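You operate a simulated robot arm through the tools that you are given. There is no shell and no other tool. Be economical: measure what you need, move in short steps, check, and stop when the job is done.

The job below is to be done with a simulated robot arm. You get a single attempt, and the scene is never put back.

## Task
Pile some things up. At the end: the white oats cup from the coffee end of the island is on the baking end of the island; the green can of peas from the coffee end of the island is on the baking end of the island, with the blue can of coconut milk from there on top of it and the clear nutmeg jar on top of that; the silver coffee spoon is on the baking end of the island; whatever was shut is shut again. Leave all else as you found it, and nothing knocked over. Set down upright: can of peas.

Only the result counts: the job must be done as asked and must still hold three seconds after the hand-in. Knocking over, shifting, dropping, spilling or breaking anything else fails it.

## Robot
A 7-joint arm with a two-finger parallel gripper, fixed in place. Base frame: the origin is at the foot of the arm, x ahead of it, y to its left, z up; the work surface is at about z = 800. Lengths are in mm, angles in rad, forces in N, time in s.
With the tool pointing down near the work surface it reaches from about 300 to 700 mm from the base axis. Its first joint turns from -1.152 to 1.152 rad. Payload 1.57 kg.
Tool frame: the origin (TCP) lies between the finger pads and is the grasp point; the fingertips stand 30 mm ahead of it; z points along the fingers, y is the line along which they close. The gripper opens to 110 mm. The fingers are 24 mm wide and 12 mm thick; the gripper's body (48 by 112 mm) begins 78 mm behind the TCP.
Orientation is that of the tool frame in the base frame, as a unit quaternion [x, y, z, w]. With the fingers straight down and closing along the base's y, the tool's x points along the base's -x, its y along +y and its z along -z.

## Interface
- The arm moves only by the tool apply_moves. Its argument "targets" is text: rows parted by semicolons, each of 7 numbers parted by spaces: the turn, a rotation vector about the base's x, y, z in units of 120 degrees (1.0 is 120 degrees), then the shift along the base's x, y, z in units of 150 mm (1.0 is 150 mm), then the finger opening in m, from 0 to 0.11. In form: ax ay az x y z jaw; .... A call has 1 to 8 rows; each row is the pose to reach, as a shift and turn from the pose commanded when the call began. A call with a number of a shift or a turn outside -1 to 1 is refused whole. Each row takes 0.2 s and may step no farther than 50 mm and 0.15 rad from the row before; otherwise, or with a gripper value out of range, the whole call is refused. Where a pose cannot be reached the arm comes as near as it can. A force on the tool above 40 N (or 10 N above the force at the start of the call, whichever is more), or a blocked arm, ends the call early, and 0.2 s more pass. Each finger travels about 108 mm/s and halts on what it meets, pressing with about 24 N; the grip force reading is that of the motor and also rises with nothing between the fingers. The clock runs only during rows and for 0.2 s after the last one: add rows that repeat a pose to give the fingers time. It gives the time, the measured TCP pose, the force on the tool (base axes), the opening and the grip force at its end, in the units of the frame above (readings bear some noise), with the torque about the TCP (base axes, N m) and any sound that the robot's microphone picked up, and new pictures: "views" is both (left out), scene, wrist or none.
- Cameras (640 x 400 px; columns grow to the right, rows downward): "scene" is fixed at [162, -407.9, 1395.8]; the picture's right is [0.74, -0.67, 0.00], its down [-0.50, -0.55, -0.67] and it looks along [0.45, 0.49, -0.75] (base axes); focal length 226 px, centre (320, 200). "wrist" rides on the gripper at [70, 16, -141] in the tool frame; the picture's right is [-0.23, 0.97, 0.00], its down [-0.85, -0.20, -0.48] and it looks along [-0.47, -0.11, 0.88] (tool axes); focal length 222 px, centre (320, 200). There is no depth. A picture from a camera that has moved, and an enlarged one, comes with that camera's place and axes in the base frame and with its lens. The place of the scene camera against the robot may be out by one fixed shift of up to 18 mm in any direction.
- inspect(camera, box): a new picture of the part [left, top, right, bottom] of that camera's present view, enlarged. It takes no simulated time.
- finish_job(): hands the job in; it is judged then, once.

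Work in short steps. Places have to be worked out from the pictures, the camera data and where the tool is seen: move nearer, look again, correct. Check each grasp and each placing, and mend what went wrong. You have 120 turns and 200 pictures in all, those below and enlarged ones among them. Open the gripper and draw the arm clear of the work before you hand the job in, unless the task says otherwise; then end with one line.

The tools are called after "Call:" by a JSON object that holds its "op" and its "data". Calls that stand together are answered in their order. apply_moves: Moves the arm, as the interface text tells. Its arguments: {"type":"object","properties":{"targets":{"type":"string"},"views":{"type":"string","enum":["both","scene","wrist","none"]}},"required":["targets"]} The other tools are called the same way: inspect (camera, box) takes an enlarged picture of a part of a camera's view; finish_job () hands the job in.

At the start:

```text
time_s: 0.0
tcp_pos: [400.8, -212.8, 1186.3]
tcp_rot: [0.0, 1.0, 0.0, 0.001]
contact_force: [-0.8, -0.1, 0.0]
wrist_torque: [0.04, -0.01, -0.01]
width: 109.7
grasp_force: 0.1
```

scene: 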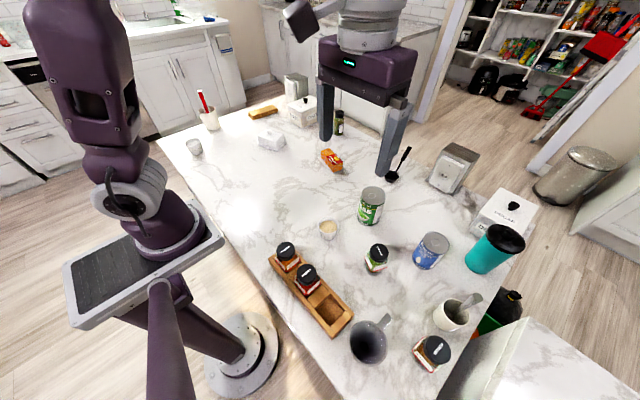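
wrist: 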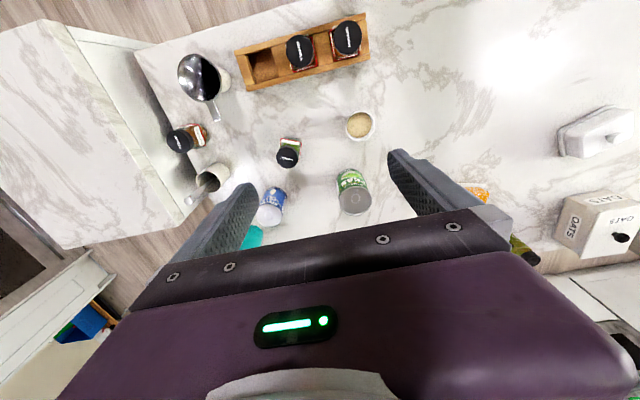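

I'll begin by enlarging parts of the scene to identify the objects.

Call:
{"op": "inspect", "data": {"camera": "scene", "box": [240, 180, 560, 380]}}

Call:
{"op": "inspect", "data": {"camera": "scene", "box": [160, 60, 420, 220]}}

Call:
{"op": "inspect", "data": {"camera": "wrist", "box": [130, 0, 400, 240]}}

Call:
{"op": "inspect", "data": {"camera": "scene", "box": [380, 120, 580, 280]}}

```text
2.00 times, centred on (400, 280) of scene
camera zoom: at [162.0, -407.9, 1395.8], right [0.74, -0.67, 0.0], down [-0.5, -0.55, -0.67], along [0.45, 0.49, -0.75], focal length 452 px, centre (160, 40)
```

zoom: 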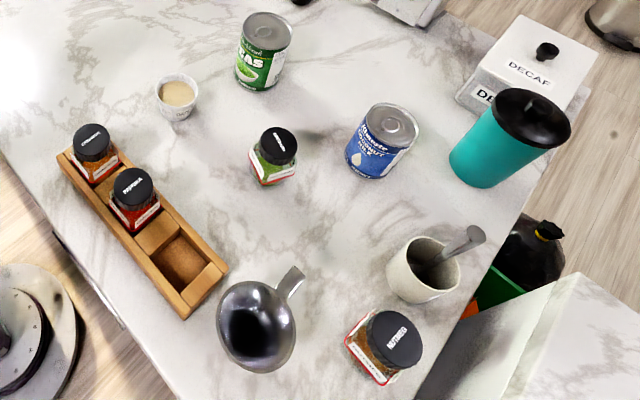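

```text
2.46 times, centred on (290, 140) of scene
camera zoom: at [162.0, -407.9, 1395.8], right [0.74, -0.67, 0.0], down [-0.5, -0.55, -0.67], along [0.45, 0.49, -0.75], focal length 556 px, centre (394, 348)
```

zoom: 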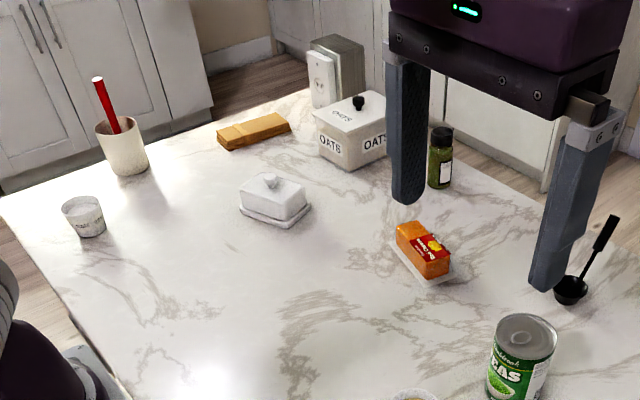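

```text
1.67 times, centred on (265, 120) of wrist
camera zoom: at [331.7, -195.5, 1326.9], right [0.23, 0.97, 0.0], down [0.85, -0.2, 0.48], along [0.47, -0.11, -0.88], focal length 370 px, centre (412, 333)
```

zoom: 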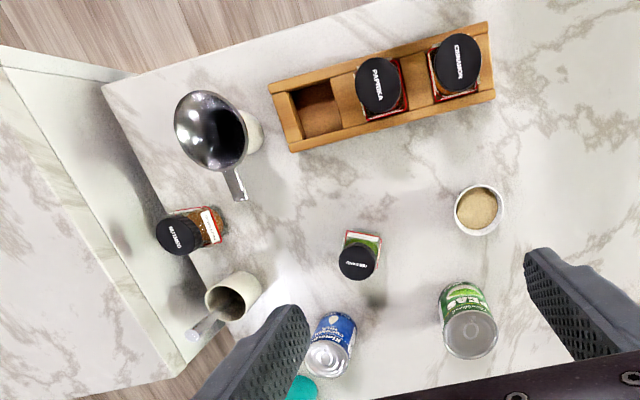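

```text
2.50 times, centred on (480, 200) of scene
camera zoom: at [162.0, -407.9, 1395.8], right [0.74, -0.67, 0.0], down [-0.5, -0.55, -0.67], along [0.45, 0.49, -0.75], focal length 565 px, centre (-80, 200)
```

zoom: 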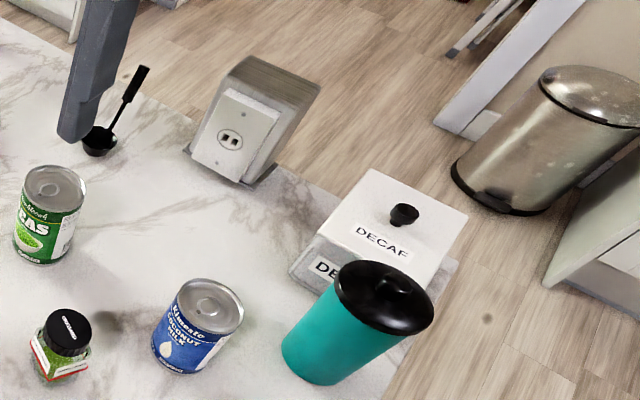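

Coffee end is at -y (DECAF canister), baking end at +y (oats canister, butter). I'll move the wrist camera toward the coffee end to find the spoon.

Call:
{"op": "apply_moves", "data": {"targets": "0 0 0 -0.1 -0.25 -0.1 0.11; 0 0 0 -0.2 -0.5 -0.2 0.11; 0 0 0 -0.3 -0.75 -0.3 0.11; 0 0 0 -0.4 -1 -0.4 0.11", "views": "wrist"}}

```text
time_s: 1.0
tcp_pos: [341.9, -364.3, 1125.4]
tcp_rot: [0.0, 1.0, 0.0, 0.0]
contact_force: [-0.3, -0.8, 1.0]
wrist_torque: [0.01, -0.02, 0.01]
width: 110.1
grasp_force: 0.1
camera wrist: at [272.5, -345.4, 1267.3], right [0.23, 0.97, 0.0], down [0.85, -0.2, 0.48], along [0.47, -0.11, -0.88], focal length 222 px, centre (320, 200)
```

wrist: 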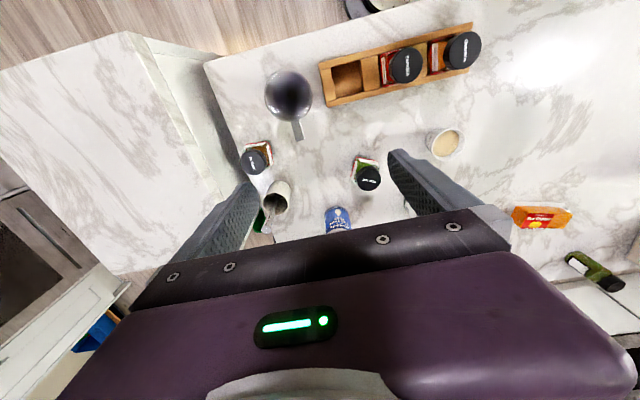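

Call:
{"op": "inspect", "data": {"camera": "wrist", "box": [220, 50, 400, 240]}}

Call:
{"op": "inspect", "data": {"camera": "scene", "box": [320, 280, 480, 400]}}

```text
2.11 times, centred on (310, 145) of wrist
camera zoom: at [272.5, -345.4, 1267.3], right [0.23, 0.97, 0.0], down [0.85, -0.2, 0.48], along [0.47, -0.11, -0.88], focal length 468 px, centre (341, 316)
```

zoom: 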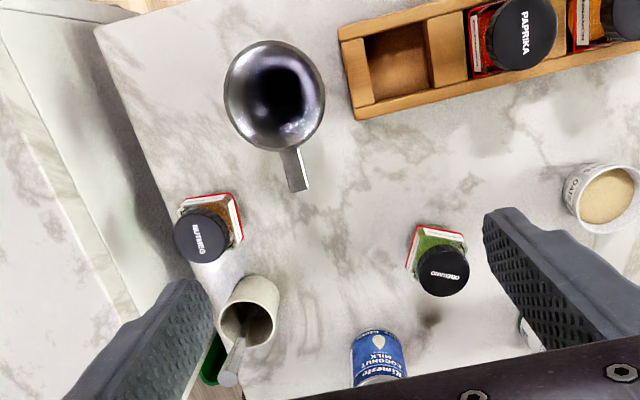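

```text
3.33 times, centred on (400, 340) of scene
camera zoom: at [162.0, -407.9, 1395.7], right [0.74, -0.67, 0.0], down [-0.5, -0.55, -0.67], along [0.45, 0.49, -0.75], focal length 753 px, centre (53, -267)
```

zoom: 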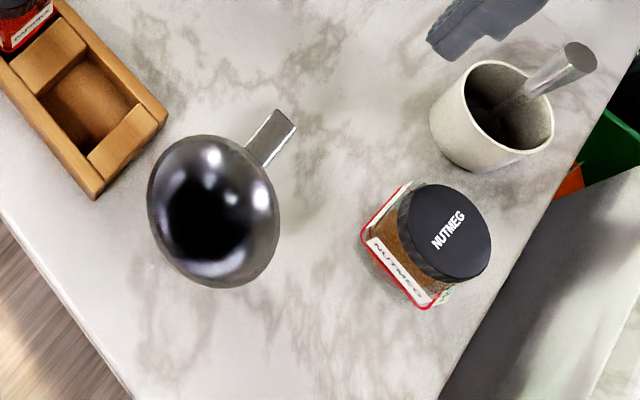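

The silver spoon stands in the stoneware cup; nutmeg jar beside it. Start with the peas can, estimated near (583,-171); move above it.

Call:
{"op": "apply_moves", "data": {"targets": "0 0 0 0.2 0.17 0 0.11; 0 0 0 0.4 0.34 0 0.11; 0 0 0 0.6 0.51 -0.0 0.11; 0 0 0 0.8 0.68 -0.1 0.11; 0 0 0 1 0.86 -0.2 0.11", "views": "none"}}

Call:
{"op": "apply_moves", "data": {"targets": "0 0 0 0.2 0.14 -0.1 0.11; 0 0 0 0.4 0.28 -0.2 0.11; 0 0 0 0.54 0.43 -0.3 0.11", "views": "both"}}

```text
time_s: 2.2
tcp_pos: [491.6, -234.9, 1096.2]
tcp_rot: [0.001, 1.0, 0.0, 0.0]
contact_force: [0.7, -0.1, -0.4]
wrist_torque: [0.0, 0.0, 0.0]
width: 109.6
grasp_force: 0.1
```

```text
time_s: 3.0
tcp_pos: [575.9, -170.7, 1050.8]
tcp_rot: [0.001, 1.0, 0.0, 0.0]
contact_force: [0.0, 0.8, -0.2]
wrist_torque: [-0.02, 0.03, 0.02]
width: 110.0
grasp_force: 0.1
camera wrist: at [506.4, -153.3, 1192.1], right [0.23, 0.97, 0.0], down [0.85, -0.2, 0.48], along [0.47, -0.11, -0.88], focal length 222 px, centre (320, 200)
```

scene: 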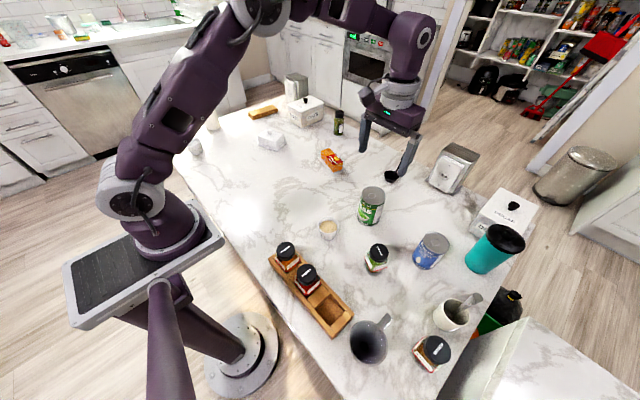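
wrist: 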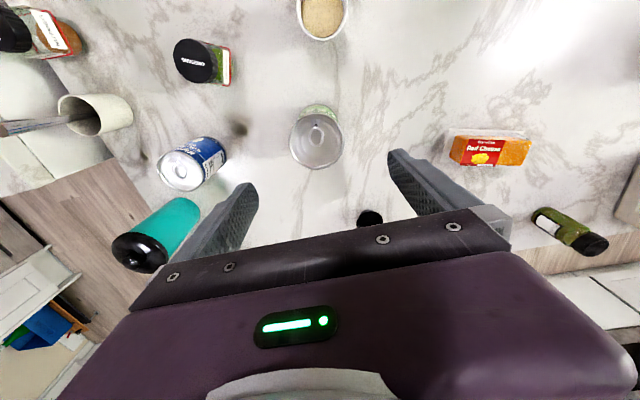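

Can top is centred at about (575,-174), nearly below the tool. Lower partway and check.

Call:
{"op": "apply_moves", "data": {"targets": "0 0 0 0 -0.02 -0.25 0.11; 0 0 0 0 -0.02 -0.5 0.11; 0 0 0 0 -0.02 -0.7 0.11", "views": "both"}}

```text
time_s: 3.8
tcp_pos: [572.3, -175.0, 943.8]
tcp_rot: [0.0, 1.0, 0.0, -0.001]
contact_force: [-0.6, -0.1, 0.4]
wrist_torque: [0.0, -0.01, -0.02]
width: 109.8
grasp_force: 0.1
camera wrist: at [503.7, -155.9, 1085.2], right [0.23, 0.97, 0.0], down [0.86, -0.2, 0.48], along [0.47, -0.11, -0.88], focal length 222 px, centre (320, 200)
```

scene: 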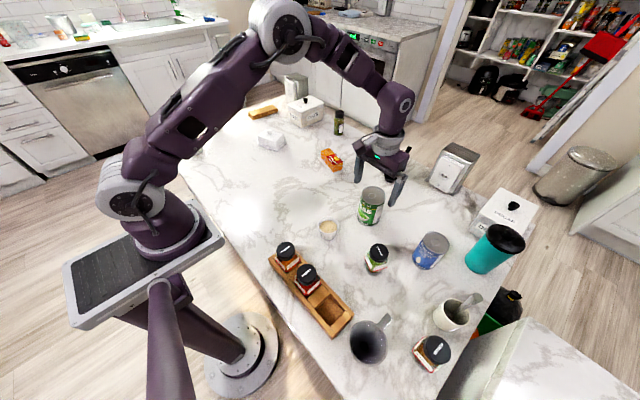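
wrist: 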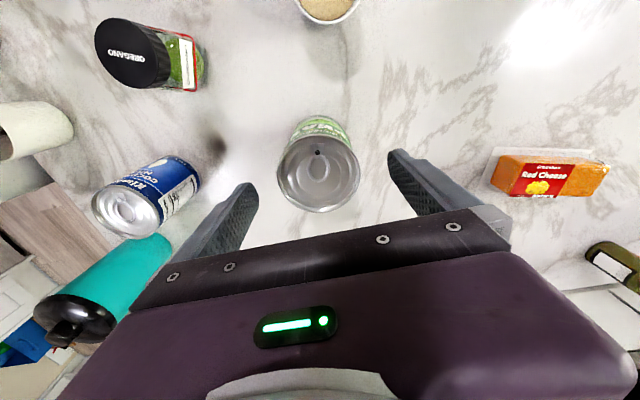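

The can (top ≈ z 910, x≈570, y≈-173) is well between the fingers. Descend to z≈868 and close.

Call:
{"op": "apply_moves", "data": {"targets": "0 0 0 -0.01 0.01 -0.25 0.11; 0 0 0 -0.01 0.01 -0.5 0.11; 0 0 0 -0.01 0.01 -0.5 0.09; 0 0 0 -0.01 0.01 -0.5 0.05; 0 0 0 -0.01 0.01 -0.5 0.05; 0 0 0 -0.01 0.01 -0.5 0.05", "views": "both"}}

```text
time_s: 5.2
tcp_pos: [570.2, -171.7, 869.6]
tcp_rot: [0.0, 1.0, -0.001, 0.0]
contact_force: [0.0, -0.8, -0.5]
wrist_torque: [0.01, 0.03, 0.01]
width: 71.5
grasp_force: 23.9
camera wrist: at [501.5, -153.7, 1010.0], right [0.23, 0.97, 0.0], down [0.86, -0.2, 0.48], along [0.47, -0.11, -0.88], focal length 222 px, centre (320, 200)
```

scene: 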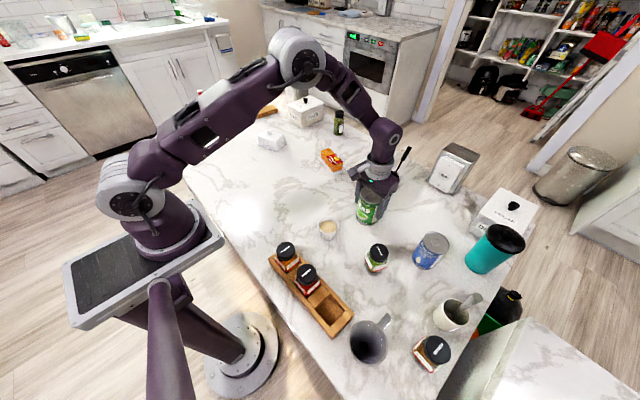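
wrist: 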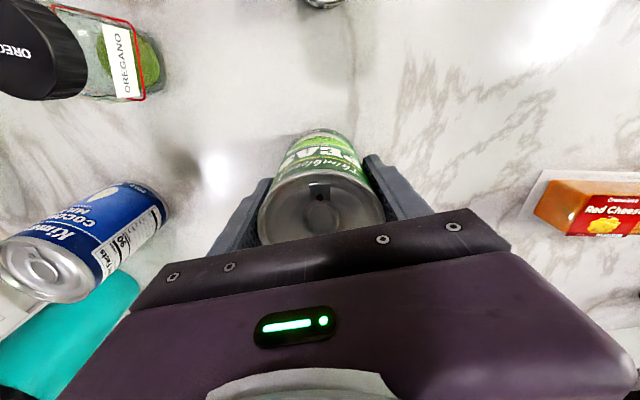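

Gripped at 71.5 mm. Lift 100 mm and carry toward the baking end.

Call:
{"op": "apply_moves", "data": {"targets": "0 0 0 0 0 0.25 0.05; 0 0 0 0 0 0.5 0.05; 0 0 0 0 0 0.72 0.05; 0 0 0 -0.1 0.25 0.72 0.05; 0 0 0 -0.2 0.5 0.72 0.05; 0 0 0 -0.28 0.75 0.72 0.05; 0 0 0 -0.36 1 0.72 0.05", "views": "none"}}

Call:
{"op": "apply_moves", "data": {"targets": "0 0 0 -0.1 0.25 0 0.05; 0 0 0 -0.2 0.5 0 0.05; 0 0 0 -0.28 0.75 0 0.05; 0 0 0 -0.36 1 0 0.05", "views": "none"}}

Call:
{"op": "apply_moves", "data": {"targets": "0 0 0 -0.05 0.25 0 0.05; 0 0 0 -0.1 0.5 0 0.05; 0 0 0 -0.15 0.75 0 0.05; 0 0 0 -0.2 1 0 0.05", "views": "both"}}

```text
time_s: 6.8
tcp_pos: [515.8, -22.9, 979.2]
tcp_rot: [-0.001, 1.0, 0.001, 0.0]
contact_force: [0.3, -0.1, -4.7]
wrist_torque: [-0.03, 0.04, 0.01]
width: 71.2
grasp_force: 23.9
```

```text
time_s: 7.8
tcp_pos: [464.9, 129.2, 980.3]
tcp_rot: [0.001, 1.0, 0.0, -0.001]
contact_force: [-0.4, -0.1, -4.2]
wrist_torque: [-0.01, 0.03, -0.02]
width: 71.3
grasp_force: 24.0
```

```text
time_s: 8.8
tcp_pos: [432.9, 280.3, 978.4]
tcp_rot: [0.001, 1.0, 0.0, 0.0]
contact_force: [0.5, -0.1, -5.3]
wrist_torque: [-0.03, 0.02, -0.03]
width: 71.1
grasp_force: 23.4
camera wrist: at [365.2, 297.8, 1119.0], right [0.23, 0.97, 0.0], down [0.85, -0.2, 0.48], along [0.47, -0.11, -0.88], focal length 222 px, centre (320, 200)
```

scene: 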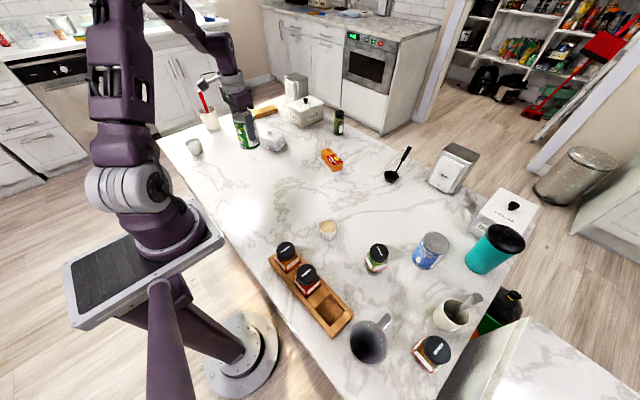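
wrist: 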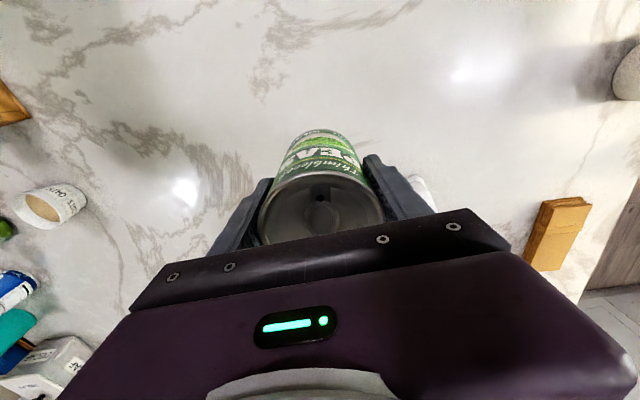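

Spot (433,280) is clear of the butter dish. Lower until contact (table contact expected at TCP z≈869.5).

Call:
{"op": "apply_moves", "data": {"targets": "0 0 0 0 0 -0.25 0.05; 0 0 0 0 0 -0.5 0.05; 0 0 0 0 0 -0.65 0.05; 0 0 0 0 0 -0.7 0.05; 0 0 0 0 0 -0.722 0.05; 0 0 0 0 0 -0.722 0.05", "views": "scene"}}

```text
time_s: 10.2
tcp_pos: [432.8, 278.7, 869.2]
tcp_rot: [0.0, 1.0, 0.0, 0.001]
contact_force: [-0.3, -0.6, -5.2]
wrist_torque: [0.0, 0.01, 0.0]
width: 71.1
grasp_force: 24.4
```

scene: 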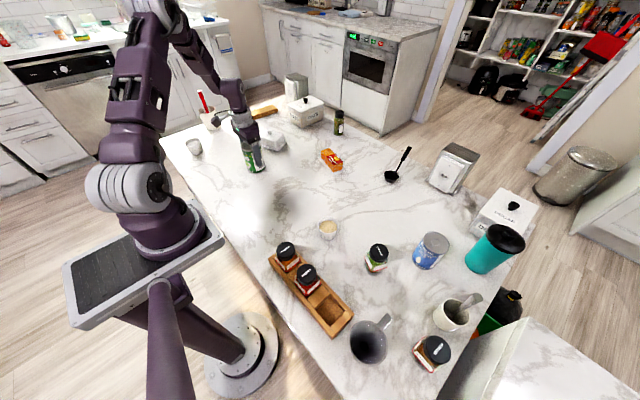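

Still carrying the full weight, so not quite touching. Inch down until the force changes.

Call:
{"op": "apply_moves", "data": {"targets": "0 0 0 0 0 -0.01 0.05; 0 0 0 0 0 -0.02 0.05; 0 0 0 0 0 -0.02 0.05", "views": "none"}}

```text
time_s: 11.0
tcp_pos: [433.6, 278.2, 867.9]
tcp_rot: [0.0, 1.0, 0.0, 0.001]
contact_force: [-1.6, -6.2, 21.5]
wrist_torque: [-0.31, -0.18, -0.3]
width: 71.6
grasp_force: 23.7
```

Contact made. Relieve a millimetre, then open and retreat upward.

Call:
{"op": "apply_moves", "data": {"targets": "0 0 0 0 0 0.007 0.05; 0 0 0 0 0 0.007 0.075; 0 0 0 0 0 0.007 0.085; 0 0 0 0 0 0.007 0.11; 0 0 0 0 0 0.007 0.11", "views": "none"}}

Call:
{"op": "apply_moves", "data": {"targets": "0 0 0 0 0 0.25 0.11; 0 0 0 0 0 0.5 0.11; 0 0 0 0 0 0.75 0.11; 0 0 0 0 0 1 0.11", "views": "both"}}

```text
time_s: 12.2
tcp_pos: [433.3, 278.7, 867.2]
tcp_rot: [0.001, 1.0, 0.0, 0.0]
contact_force: [0.1, -0.2, 0.8]
wrist_torque: [0.01, -0.04, 0.02]
width: 109.9
grasp_force: 0.0
```

```text
time_s: 13.2
tcp_pos: [436.1, 278.6, 1019.8]
tcp_rot: [0.0, 1.0, 0.0, 0.0]
contact_force: [-0.4, -1.2, 0.2]
wrist_torque: [0.0, -0.01, -0.04]
width: 110.1
grasp_force: 0.1
camera wrist: at [365.5, 296.3, 1160.4], right [0.23, 0.97, 0.0], down [0.85, -0.2, 0.48], along [0.47, -0.11, -0.88], focal length 222 px, centre (320, 200)
```

scene: 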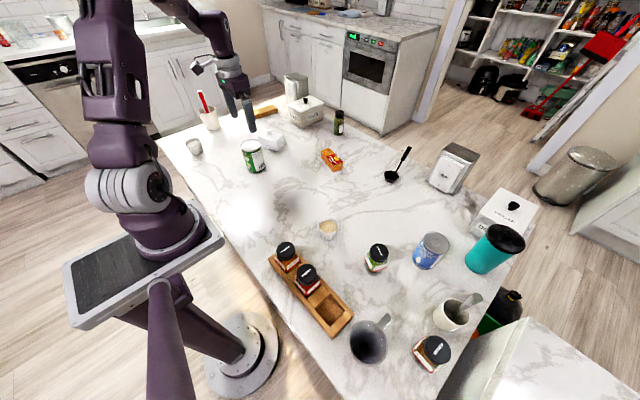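
wrist: 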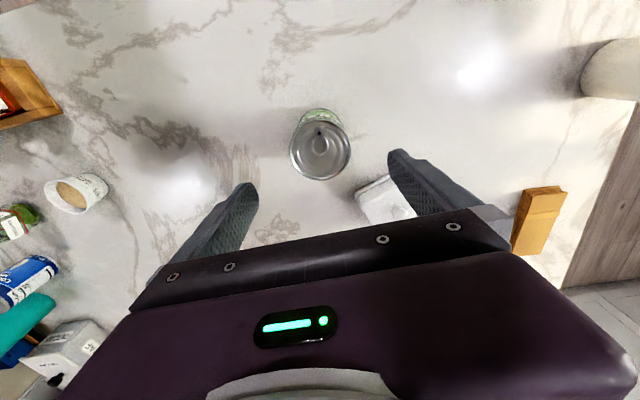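

Peas can stands upright at about (434,279). Now travel to above the coconut milk can, estimated (572,-361).

Call:
{"op": "apply_moves", "data": {"targets": "0 0 0 0.05 -0.3 0.05 0.11; 0 0 0 0.1 -0.6 0.1 0.11; 0 0 0 0.15 -0.9 0.1 0.11; 0 0 0 0.18 -1 0.1 0.11", "views": "none"}}

Call:
{"op": "apply_moves", "data": {"targets": "0 0 0 0.07 -0.3 0 0.11; 0 0 0 0.14 -0.6 0 0.11; 0 0 0 0.2 -0.9 0 0.11; 0 0 0 0.22 -1 0 0.11", "views": "none"}}

Call:
{"op": "apply_moves", "data": {"targets": "0 0 0 0.07 -0.3 0 0.11; 0 0 0 0.14 -0.6 0 0.11; 0 0 0 0.2 -0.9 0 0.11; 0 0 0 0.22 -1 0 0.11", "views": "none"}}

Call:
{"op": "apply_moves", "data": {"targets": "0 0 0 0.07 -0.3 0 0.11; 0 0 0 0.14 -0.6 0 0.11; 0 0 0 0.2 -0.9 0 0.11; 0 0 0 0.22 -1 0 0.11", "views": "none"}}

Call:
{"op": "apply_moves", "data": {"targets": "0 0 0 0.02 -0.2 0 0.11; 0 0 0 0.05 -0.26 -0.15 0.11; 0 0 0 0.05 -0.26 -0.15 0.11", "views": "both"}}

```text
time_s: 14.2
tcp_pos: [459.5, 128.5, 1034.7]
tcp_rot: [0.001, 1.0, 0.0, 0.0]
contact_force: [0.2, 0.4, 0.1]
wrist_torque: [0.0, -0.02, -0.01]
width: 109.6
grasp_force: 0.0
```

```text
time_s: 15.2
tcp_pos: [491.4, -19.5, 1035.2]
tcp_rot: [0.0, 1.0, 0.001, 0.001]
contact_force: [-0.6, 0.3, 0.9]
wrist_torque: [0.01, -0.02, 0.02]
width: 109.9
grasp_force: 0.1
```

```text
time_s: 16.2
tcp_pos: [524.1, -172.0, 1035.3]
tcp_rot: [0.0, 1.0, 0.001, 0.0]
contact_force: [-0.2, -0.3, -0.5]
wrist_torque: [0.03, 0.01, 0.0]
width: 110.0
grasp_force: 0.1
```

```text
time_s: 17.2
tcp_pos: [561.8, -321.4, 1033.7]
tcp_rot: [0.001, 1.0, 0.001, 0.0]
contact_force: [0.5, 0.9, -1.4]
wrist_torque: [-0.02, 0.01, 0.01]
width: 110.1
grasp_force: 0.0
```

```text
time_s: 18.0
tcp_pos: [561.9, -348.6, 1008.2]
tcp_rot: [-0.006, 1.0, 0.004, -0.013]
contact_force: [0.4, -0.5, 0.3]
wrist_torque: [0.02, -0.03, 0.03]
width: 109.8
grasp_force: 0.1
out of reach, approached as far as the arm can: row 1, 2, 3
camera wrist: at [496.0, -333.2, 1151.0], right [0.21, 0.98, 0.0], down [0.87, -0.19, 0.45], along [0.44, -0.09, -0.89], focal length 222 px, centre (320, 200)
```

scene: 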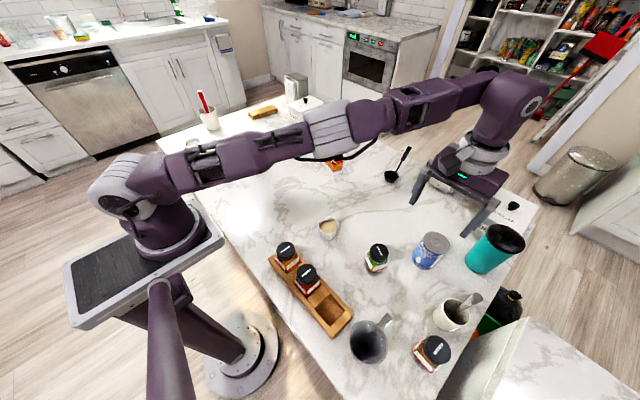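
wrist: 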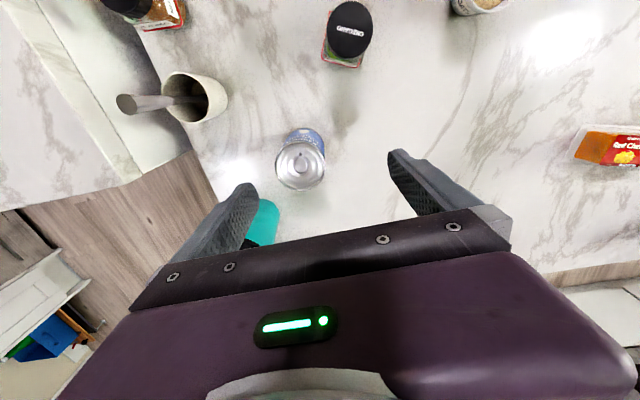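

Reach is limited at this height; the can is at about (571,-366). Lower and re-check.

Call:
{"op": "apply_moves", "data": {"targets": "0 0 0 0 0 -0.2 0.11; 0 0 0 0 -0.02 -0.43 0.11; 0 0 0 0 -0.02 -0.43 0.11", "views": "wrist"}}

```text
time_s: 18.8
tcp_pos: [565.5, -361.9, 947.7]
tcp_rot: [0.001, 1.0, -0.001, 0.0]
contact_force: [1.2, 0.4, 0.5]
wrist_torque: [0.02, 0.0, 0.0]
width: 109.9
grasp_force: 0.0
camera wrist: at [496.8, -343.4, 1087.8], right [0.23, 0.97, 0.0], down [0.85, -0.2, 0.48], along [0.47, -0.11, -0.88], focal length 222 px, centre (320, 200)
```

wrist: 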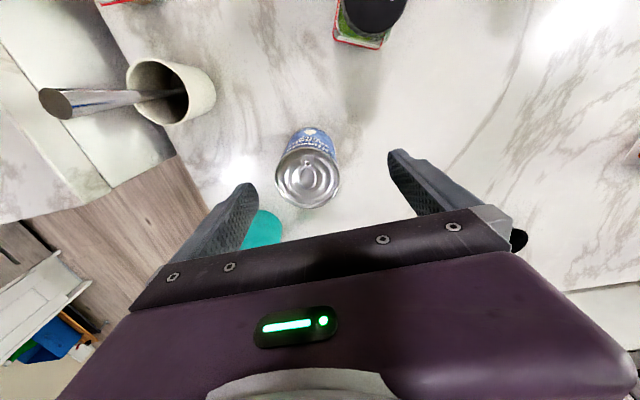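

Can top centre ≈ (577,-374, 882). Shift and lower a little more, then re-check.

Call:
{"op": "apply_moves", "data": {"targets": "0 0 0 0.06 -0.08 -0.05 0.11; 0 0 0 0.06 -0.08 -0.22 0.11; 0 0 0 0.06 -0.08 -0.22 0.11", "views": "wrist"}}

```text
time_s: 19.6
tcp_pos: [569.6, -370.8, 911.6]
tcp_rot: [0.001, 1.0, 0.0, 0.0]
contact_force: [0.0, -0.3, 0.0]
wrist_torque: [-0.03, 0.0, 0.02]
width: 109.6
grasp_force: 0.0
out of reach, approached as far as the arm can: row 1, 2, 3
camera wrist: at [500.5, -353.4, 1053.6], right [0.23, 0.97, 0.0], down [0.86, -0.2, 0.48], along [0.47, -0.11, -0.88], focal length 222 px, centre (320, 200)
```

wrist: 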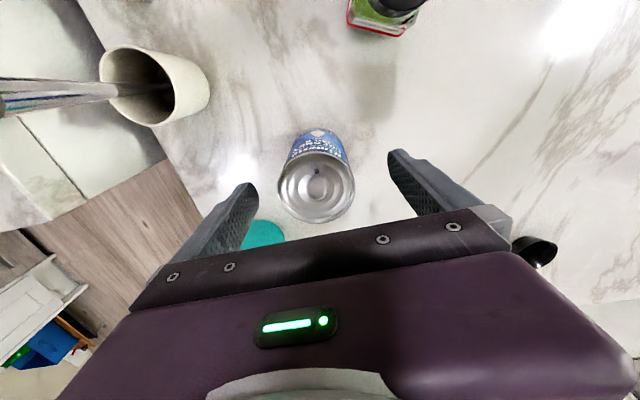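

Can is at roughly (580,-375), slightly past present reach; reach grows lower down, so descend around it to z≈850.

Call:
{"op": "apply_moves", "data": {"targets": "0 0 0 0.02 -0.01 -0.2 0.11; 0 0 0 0.02 -0.01 -0.42 0.11; 0 0 0 0.02 -0.01 -0.42 0.11", "views": "wrist"}}

```text
time_s: 20.4
tcp_pos: [571.2, -370.8, 851.6]
tcp_rot: [0.0, 1.0, 0.0, -0.001]
contact_force: [-0.2, -0.5, 0.0]
wrist_torque: [-0.01, -0.01, 0.0]
width: 110.2
grasp_force: 0.1
camera wrist: at [500.9, -353.5, 992.0], right [0.23, 0.97, 0.0], down [0.85, -0.2, 0.48], along [0.47, -0.11, -0.88], focal length 222 px, centre (320, 200)
```

wrist: 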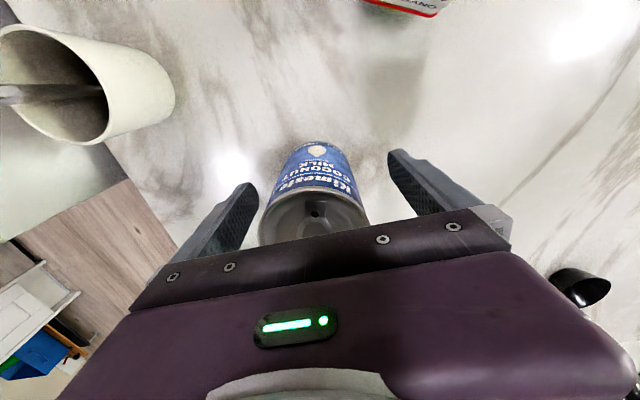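

Reachable here. Shift +8 mm x, -3 mm y to centre, then close gently.

Call:
{"op": "apply_moves", "data": {"targets": "0 0 0 0.055 -0.02 0 0.11; 0 0 0 0.055 -0.02 0 0.11; 0 0 0 0.055 -0.02 0 0.11", "views": "none"}}

```text
time_s: 21.2
tcp_pos: [570.4, -370.6, 852.3]
tcp_rot: [0.0, 1.0, 0.0, 0.0]
contact_force: [0.2, -0.6, -0.1]
wrist_torque: [0.01, 0.04, 0.0]
width: 110.1
grasp_force: 0.0
out of reach, approached as far as the arm can: row 1, 2, 3
```

Out of reach with a vertical tool. Tilt the tool 0.1 rad about base y (tips outward; closing axis unchanged) to gain reach.

Call:
{"op": "apply_moves", "data": {"targets": "0 -0.048 0 0 0 0 0.11; 0 -0.048 0 0.03 -0.01 0 0.11; 0 -0.048 0 0.03 -0.01 0 0.11", "views": "wrist"}}

```text
time_s: 22.0
tcp_pos: [577.5, -363.5, 850.3]
tcp_rot: [-0.02, 0.999, 0.004, 0.025]
contact_force: [-0.1, 0.4, -0.2]
wrist_torque: [-0.01, -0.02, -0.04]
width: 110.0
grasp_force: 0.0
out of reach, approached as far as the arm can: row 1, 2
camera wrist: at [500.5, -349.4, 986.8], right [0.19, 0.98, 0.02], down [0.84, -0.17, 0.52], along [0.51, -0.08, -0.85], focal length 222 px, centre (320, 200)
```

wrist: 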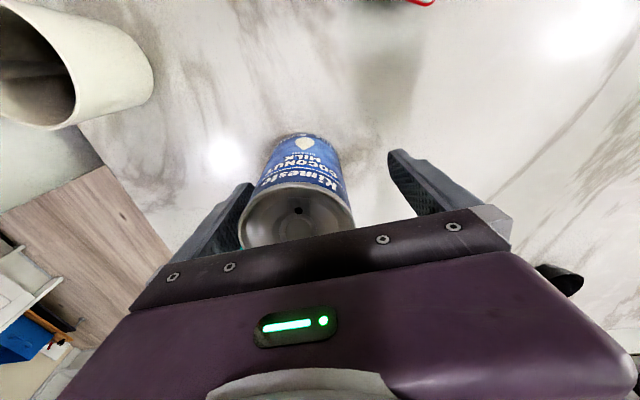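

It may still be settling; hold and read.

Call:
{"op": "apply_moves", "data": {"targets": "0 0 0 0 0 0 0.11; 0 0 0 0 0 0 0.11", "views": "none"}}

```text
time_s: 22.6
tcp_pos: [577.0, -362.6, 849.1]
tcp_rot: [-0.02, 0.999, 0.003, 0.025]
contact_force: [0.9, -0.4, 0.0]
wrist_torque: [0.03, 0.0, 0.02]
width: 110.3
grasp_force: 0.1
```

Clamped partway with y off. Try again with a bit more tilt and -10 mm y.

Call:
{"op": "apply_moves", "data": {"targets": "0 -0.06 0 0 0 0 0.11; 0 -0.06 0 0 -0.03 0 0.11; 0 -0.06 0 0 -0.07 0 0.11; 0 -0.06 0 0 -0.07 0 0.11", "views": "wrist"}}

```text
time_s: 23.6
tcp_pos: [577.7, -362.8, 850.0]
tcp_rot: [-0.019, 0.999, 0.004, 0.025]
contact_force: [0.3, 0.2, -0.4]
wrist_torque: [0.0, 0.0, 0.01]
width: 109.8
grasp_force: 0.1
out of reach, approached as far as the arm can: row 1, 2, 3, 4
camera wrist: at [500.4, -349.4, 986.8], right [0.19, 0.98, 0.02], down [0.84, -0.17, 0.52], along [0.51, -0.08, -0.85], focal length 222 px, centre (320, 200)
```

wrist: 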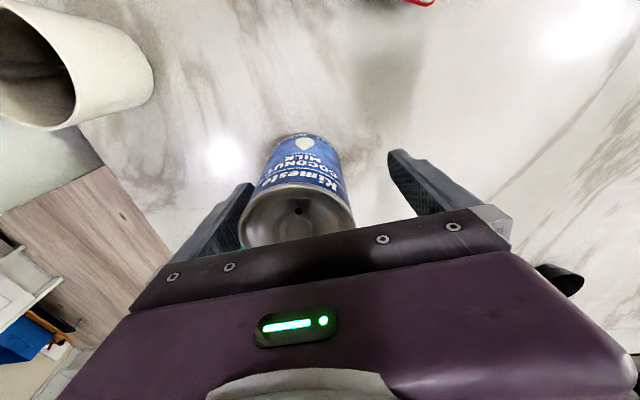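

The arm is limited here, but can is between fingers (x good, y off ~12 mm); closing slowly will slide it to centre.

Call:
{"op": "apply_moves", "data": {"targets": "0 0 0 0 0 0 0.10; 0 0 0 0 0 0 0.09; 0 0 0 0 0 0 0.082; 0 0 0 0 0 0 0.075; 0 0 0 0 0 0 0.07; 0 0 0 0 0 0 0.05; 0 0 0 0 0 0 0.05; 0 0 0 0 0 0 0.05", "views": "wrist"}}

```text
time_s: 25.4
tcp_pos: [576.7, -363.2, 850.2]
tcp_rot: [-0.02, 0.999, 0.004, 0.026]
contact_force: [-0.3, 0.5, 2.9]
wrist_torque: [-0.16, 0.07, -0.02]
width: 61.6
grasp_force: 24.6
camera wrist: at [500.4, -349.4, 986.9], right [0.19, 0.98, 0.02], down [0.84, -0.17, 0.52], along [0.51, -0.08, -0.85], focal length 222 px, centre (320, 200)
```

wrist: 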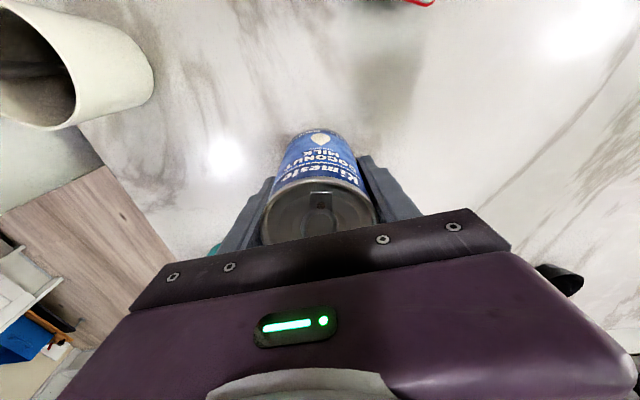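

Gripped (61.6 mm). Lift and carry to the peas can, keeping orientation.

Call:
{"op": "apply_moves", "data": {"targets": "0 0 0 -0.05 0.02 0.15 0.05; 0 0 0 -0.15 0.1 0.35 0.05; 0 0 0 -0.25 0.2 0.6 0.05; 0 0 0 -0.3 0.3 0.85 0.05; 0 0 0 -0.35 0.5 1 0.05; 0 0 0 -0.4 0.75 1 0.05; 0 0 0 -0.45 1 1 0.05", "views": "both"}}

```text
time_s: 26.8
tcp_pos: [544.4, -390.0, 1003.1]
tcp_rot: [-0.014, 0.999, -0.006, 0.031]
contact_force: [-0.7, -0.5, -3.1]
wrist_torque: [0.01, 0.02, 0.0]
width: 61.3
grasp_force: 24.5
out of reach, approached as far as the arm can: row 1, 2, 3, 4, 5, 6, 7
stopped in row 7: the force on the tool passed its limit at 53 N (the readings are from after the stop); the commanded pose is now the measured one
camera wrist: at [465.9, -372.5, 1139.6], right [0.2, 0.98, 0.0], down [0.83, -0.17, 0.53], along [0.52, -0.11, -0.85], focal length 222 px, centre (320, 200)
```

scene: 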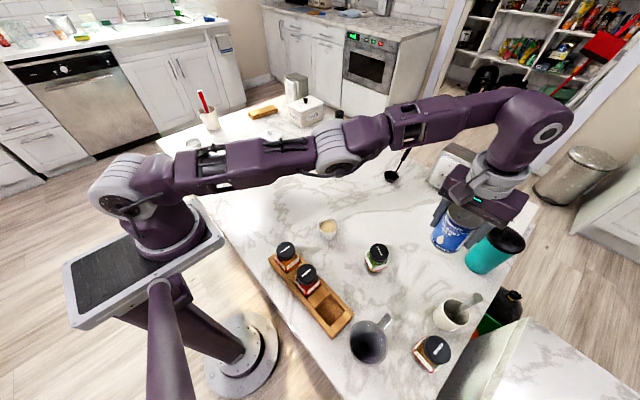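
wrist: 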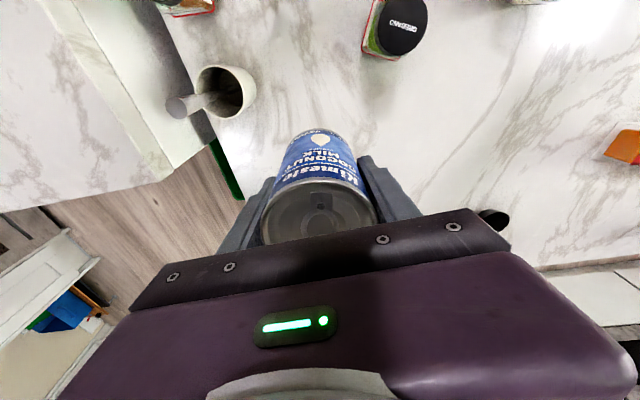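

Inverse kinematics got stuck at a limit and moved oddly; can still held, tumbler looks unmoved. Check it closely and retract in a small step.

Call:
{"op": "inspect", "data": {"camera": "scene", "box": [380, 140, 580, 380]}}

Call:
{"op": "apply_moves", "data": {"targets": "0 0 0 -0.15 0.1 0 0.05; 0 0 0 -0.4 0.25 0 0.05; 0 0 0 -0.4 0.25 0 0.05", "views": "scene"}}

```text
1.67 times, centred on (480, 260) of scene
camera zoom: at [162.1, -408.0, 1395.7], right [0.74, -0.67, 0.0], down [-0.5, -0.55, -0.67], along [0.45, 0.49, -0.75], focal length 376 px, centre (53, 100)
```

zoom: 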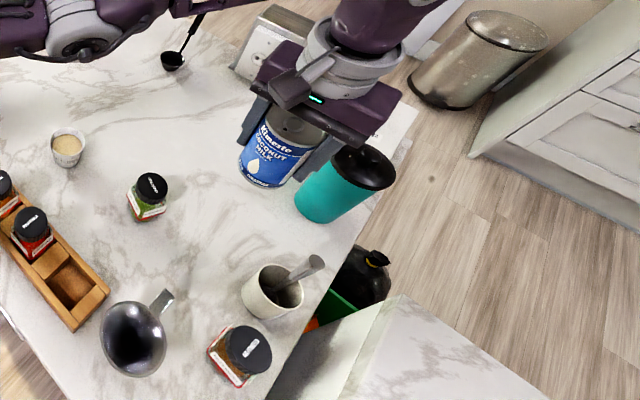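

```text
time_s: 27.6
tcp_pos: [544.1, -390.4, 1005.1]
tcp_rot: [-0.014, 0.999, -0.007, 0.033]
contact_force: [0.7, -0.7, -3.0]
wrist_torque: [-0.02, 0.0, 0.01]
width: 61.4
grasp_force: 23.7
out of reach, approached as far as the arm can: row 1, 2, 3
```

scene: 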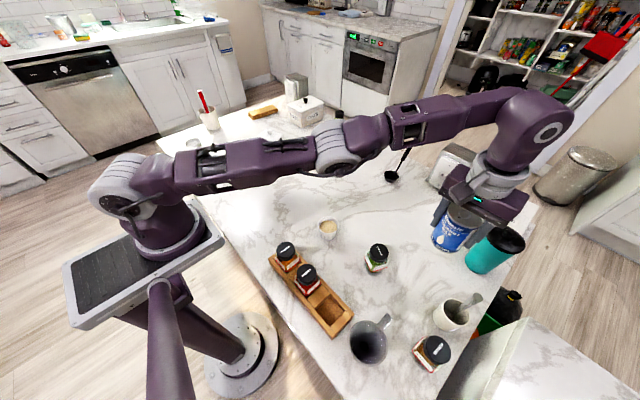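

Stuck at a near-straight elbow. Try restoring the vertical orientation while backing off radially.

Call:
{"op": "apply_moves", "data": {"targets": "0 0.03 0 -0.05 0.04 0 0.05; 0 0.03 0 -0.2 0.15 -0.1 0.05; 0 0.03 0 -0.4 0.3 -0.1 0.05; 0 0.03 0 -0.4 0.3 -0.1 0.05", "views": "none"}}

```text
time_s: 28.6
tcp_pos: [536.4, -381.7, 1005.1]
tcp_rot: [-0.015, 1.0, -0.006, 0.0]
contact_force: [0.3, 0.4, -3.0]
wrist_torque: [0.04, 0.0, 0.0]
width: 61.6
grasp_force: 24.2
out of reach, approached as far as the arm can: row 2, 3, 4
```

Progress with small steps. Continue with small retracting steps.

Call:
{"op": "apply_moves", "data": {"targets": "0 0 0 -0.04 0.03 0 0.05; 0 0 0 -0.08 0.06 0 0.05; 0 0 0 -0.12 0.09 0 0.05; 0 0 0 -0.16 0.12 0 0.05; 0 0 0 -0.22 0.16 0 0.05; 0 0 0 -0.3 0.22 0 0.05", "views": "none"}}

```text
time_s: 30.0
tcp_pos: [537.3, -383.7, 1004.8]
tcp_rot: [-0.015, 1.0, -0.006, 0.001]
contact_force: [-0.6, 0.1, -2.7]
wrist_torque: [-0.02, -0.03, -0.01]
width: 61.7
grasp_force: 24.0
out of reach, approached as far as the arm can: row 1, 2, 3, 4, 5, 6
```

Tilt was what freed it. Tilt further inward and then shift.

Call:
{"op": "apply_moves", "data": {"targets": "0 0.03 0 -0.04 0.03 0 0.05; 0 0.06 0 -0.08 0.06 0 0.05; 0 0.09 0 -0.12 0.09 0 0.05; 0 0.09 0 -0.2 0.14 0 0.05; 0 0.09 0 -0.35 0.25 0 0.05", "views": "scene"}}

```text
time_s: 31.2
tcp_pos: [516.1, -360.9, 1001.1]
tcp_rot: [-0.032, 0.995, -0.004, -0.095]
contact_force: [0.7, -0.2, -2.1]
wrist_torque: [0.04, 0.0, 0.01]
width: 61.8
grasp_force: 23.9
out of reach, approached as far as the arm can: row 2, 3, 4, 5
```

scene: 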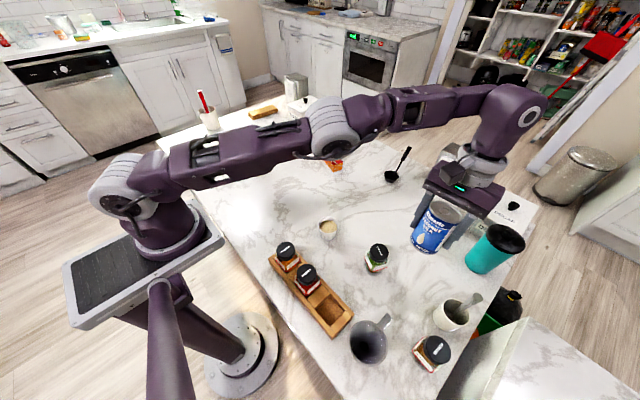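

Now restore vertical in place (this pulls the wrist inward).

Call:
{"op": "apply_moves", "data": {"targets": "0 -0.03 0 0 0 0 0.05; 0 -0.06 0 0 0 0 0.05; 0 -0.09 0 0 0 0 0.05; 0 -0.09 0 0 0 0 0.05", "views": "none"}}

```text
time_s: 32.2
tcp_pos: [517.1, -361.2, 1001.6]
tcp_rot: [-0.014, 1.0, -0.006, 0.001]
contact_force: [0.1, 0.1, -3.2]
wrist_torque: [0.0, -0.02, 0.0]
width: 61.6
grasp_force: 24.3
```

Worked: vertical again at r≈631, no reach warning. Now retract toward the base in moderate steps.

Call:
{"op": "apply_moves", "data": {"targets": "0 0 0 -0.1 0.07 0 0.05; 0 0 0 -0.25 0.18 0 0.05; 0 0 0 -0.4 0.4 0 0.05; 0 0 0 -0.45 0.7 0 0.05; 0 0 0 -0.45 1 0 0.05", "views": "wrist"}}

```text
time_s: 33.4
tcp_pos: [453.3, -210.9, 1000.4]
tcp_rot: [-0.013, 1.0, -0.007, 0.001]
contact_force: [0.1, 0.6, -2.7]
wrist_torque: [-0.01, -0.01, 0.02]
width: 61.5
grasp_force: 23.9
camera wrist: at [381.8, -193.4, 1140.9], right [0.2, 0.98, -0.01], down [0.86, -0.17, 0.48], along [0.47, -0.11, -0.88], focal length 222 px, centre (320, 200)
```

wrist: 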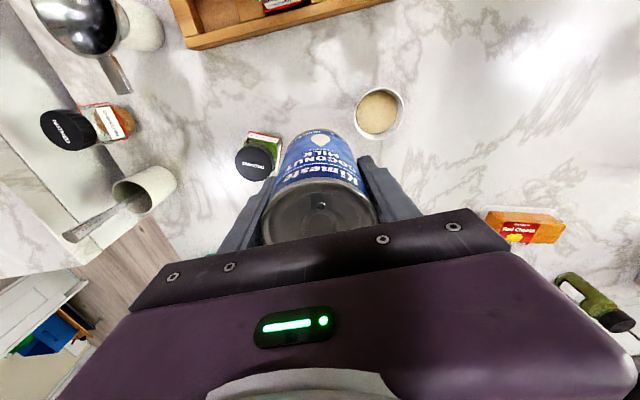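

Can's position in the grip is unchanged. Restore the exact grasp tilt and carry toward the stack at (433,279).

Call:
{"op": "apply_moves", "data": {"targets": "0.011 -0.024 0 0 0.2 0 0.05; 0.011 -0.024 0 -0.02 0.5 0 0.05; 0.011 -0.024 0 -0.03 0.8 0 0.05; 0.011 -0.024 0 -0.04 1 0 0.05", "views": "none"}}

Call:
{"op": "apply_moves", "data": {"targets": "0 0 0 -0.02 0.3 0 0.05; 0 0 0 -0.03 0.6 0 0.05; 0 0 0 -0.04 0.9 0 0.05; 0 0 0 -0.04 1 0 0.05", "views": "none"}}

Call:
{"op": "apply_moves", "data": {"targets": "0 0 0 -0.02 0.3 0 0.05; 0 0 0 -0.03 0.6 0 0.05; 0 0 0 -0.05 0.9 0 0.05; 0 0 0 -0.05 1 0 0.05", "views": "both"}}

```text
time_s: 34.4
tcp_pos: [445.2, -63.8, 1000.6]
tcp_rot: [-0.014, 1.0, 0.005, 0.027]
contact_force: [1.0, 0.0, -3.1]
wrist_torque: [-0.05, -0.02, 0.0]
width: 61.7
grasp_force: 24.1
```

```text
time_s: 35.4
tcp_pos: [438.9, 87.7, 1001.7]
tcp_rot: [-0.014, 1.0, 0.005, 0.026]
contact_force: [0.3, 0.2, -3.5]
wrist_torque: [0.0, 0.04, 0.02]
width: 61.5
grasp_force: 24.1
```

```text
time_s: 36.4
tcp_pos: [428.9, 239.8, 1004.1]
tcp_rot: [-0.014, 1.0, 0.005, 0.026]
contact_force: [-0.1, -0.1, -4.0]
wrist_torque: [0.0, 0.01, 0.01]
width: 61.8
grasp_force: 23.6
camera wrist: at [352.2, 254.6, 1141.3], right [0.2, 0.98, 0.02], down [0.83, -0.18, 0.52], along [0.51, -0.09, -0.85], focal length 222 px, centre (320, 200)
```

scene: 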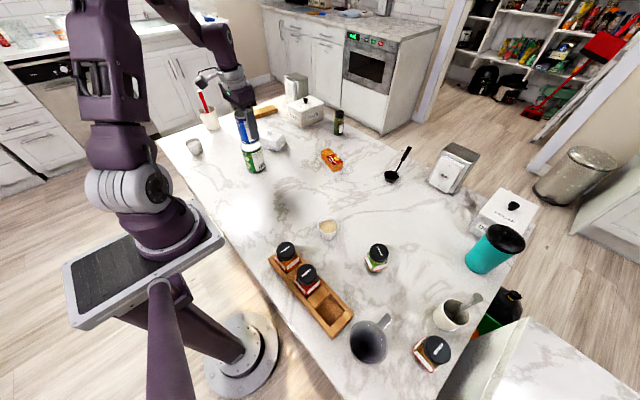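
wrist: 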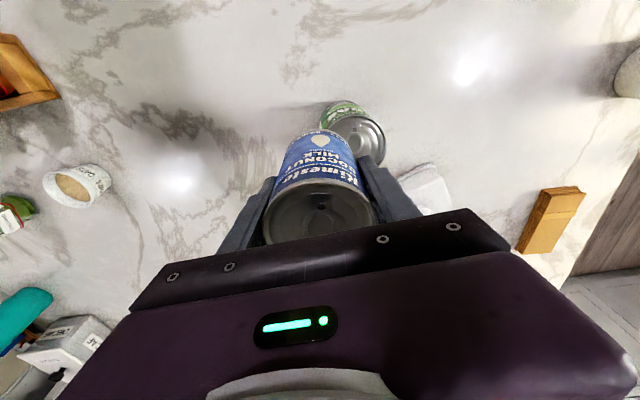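

Zoom to measure alignment between the two cans.

Call:
{"op": "inspect", "data": {"camera": "wrist", "box": [250, 80, 410, 250]}}

Call:
{"op": "inspect", "data": {"camera": "scene", "box": [210, 80, 310, 190]}}

```text
2.35 times, centred on (330, 165) of wrist
camera zoom: at [352.2, 254.6, 1141.3], right [0.2, 0.98, 0.02], down [0.83, -0.18, 0.52], along [0.51, -0.09, -0.85], focal length 523 px, centre (296, 282)
```

zoom: 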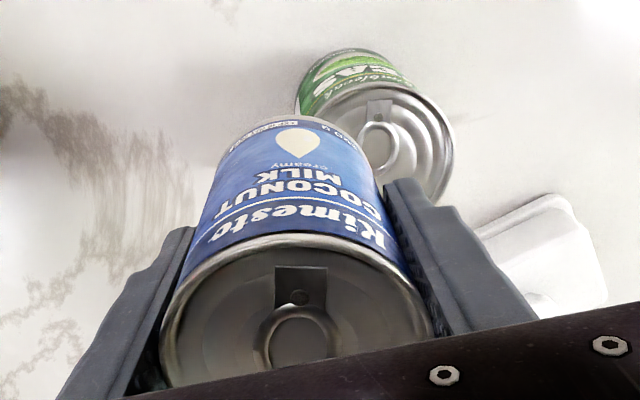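

```text
3.64 times, centred on (260, 135) of scene
camera zoom: at [162.0, -407.9, 1395.8], right [0.74, -0.67, 0.0], down [-0.5, -0.55, -0.67], along [0.45, 0.49, -0.75], focal length 821 px, centre (538, 436)
```

zoom: 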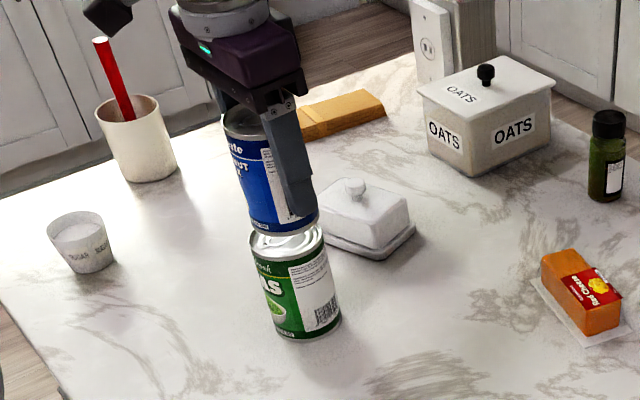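

Peas can ≈ (438.5,279.5); held can needs TCP ≈ (436,279). Align, then lower to just above contact (expected TCP z≈958).

Call:
{"op": "apply_moves", "data": {"targets": "0 0 0 0.025 0.13 0 0.05; 0 0 0 0.047 0.262 0 0.05; 0 0 0 0.047 0.262 -0.15 0.05; 0 0 0 0.047 0.262 -0.22 0.05; 0 0 0 0.047 0.262 -0.22 0.05", "views": "both"}}

```text
time_s: 37.6
tcp_pos: [436.0, 278.9, 967.4]
tcp_rot: [-0.014, 1.0, 0.005, 0.026]
contact_force: [0.4, -0.5, -2.9]
wrist_torque: [0.0, 0.02, 0.0]
width: 61.4
grasp_force: 23.9
camera wrist: at [359.0, 293.7, 1106.1], right [0.2, 0.98, 0.02], down [0.83, -0.18, 0.52], along [0.51, -0.09, -0.85], focal length 222 px, centre (320, 200)
```

scene: 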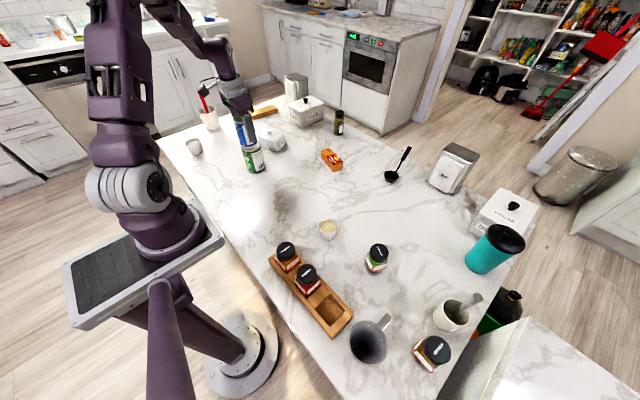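
wrist: 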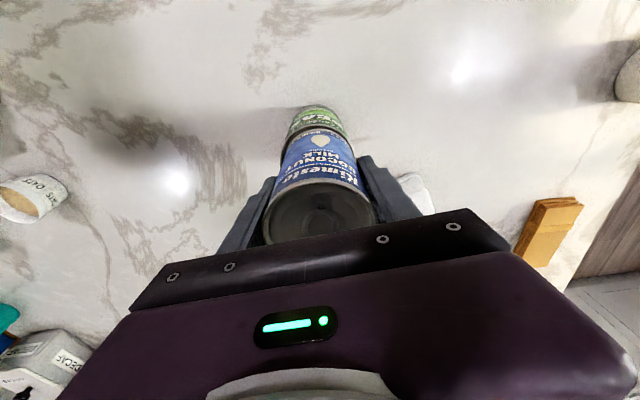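

Call:
{"op": "inspect", "data": {"camera": "wrist", "box": [260, 90, 380, 200]}}

Call:
{"op": "inspect", "data": {"camera": "scene", "box": [220, 90, 290, 180]}}

```text
3.64 times, centred on (320, 145) of wrist
camera zoom: at [359.0, 293.7, 1106.1], right [0.2, 0.98, 0.02], down [0.83, -0.18, 0.52], along [0.51, -0.09, -0.85], focal length 808 px, centre (320, 400)
```

zoom: 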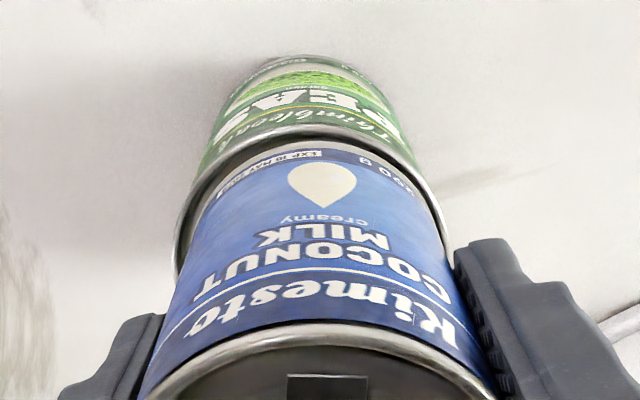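

```text
4.44 times, centred on (255, 135) of scene
camera zoom: at [162.0, -407.9, 1395.8], right [0.74, -0.67, 0.0], down [-0.5, -0.55, -0.67], along [0.45, 0.49, -0.75], focal length 1004 px, centre (609, 489)
```

zoom: 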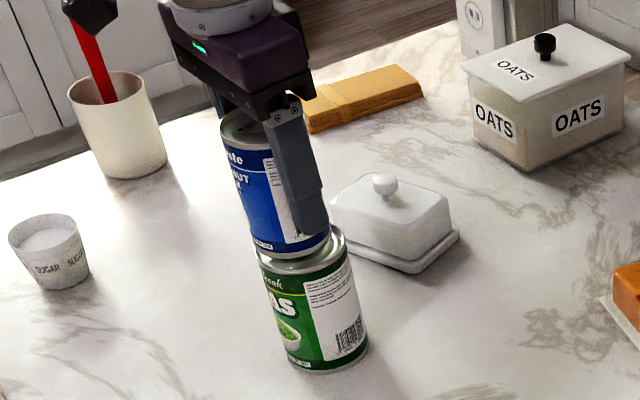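

Cans aligned within ~2 mm. Inch down to contact.

Call:
{"op": "apply_moves", "data": {"targets": "0 0 0 0 0 -0.03 0.05; 0 0 0 0 0 -0.05 0.05; 0 0 0 0 0 -0.06 0.05; 0 0 0 0 0 -0.06 0.05", "views": "none"}}

```text
time_s: 38.6
tcp_pos: [436.8, 278.0, 960.7]
tcp_rot: [-0.014, 1.0, 0.006, 0.026]
contact_force: [-2.9, -1.2, 22.3]
wrist_torque: [-0.72, 0.02, -0.06]
width: 61.8
grasp_force: 24.2
```

Contact at z≈960.5. Relieve the push, then release slowly.

Call:
{"op": "apply_moves", "data": {"targets": "0 0 0 0 0 0.012 0.05; 0 0 0 0 0 0.012 0.05", "views": "none"}}

```text
time_s: 39.2
tcp_pos: [435.7, 278.8, 959.5]
tcp_rot: [-0.014, 1.0, 0.003, 0.025]
contact_force: [0.1, 0.2, -3.6]
wrist_torque: [0.02, 0.02, 0.04]
width: 61.7
grasp_force: 23.7
```

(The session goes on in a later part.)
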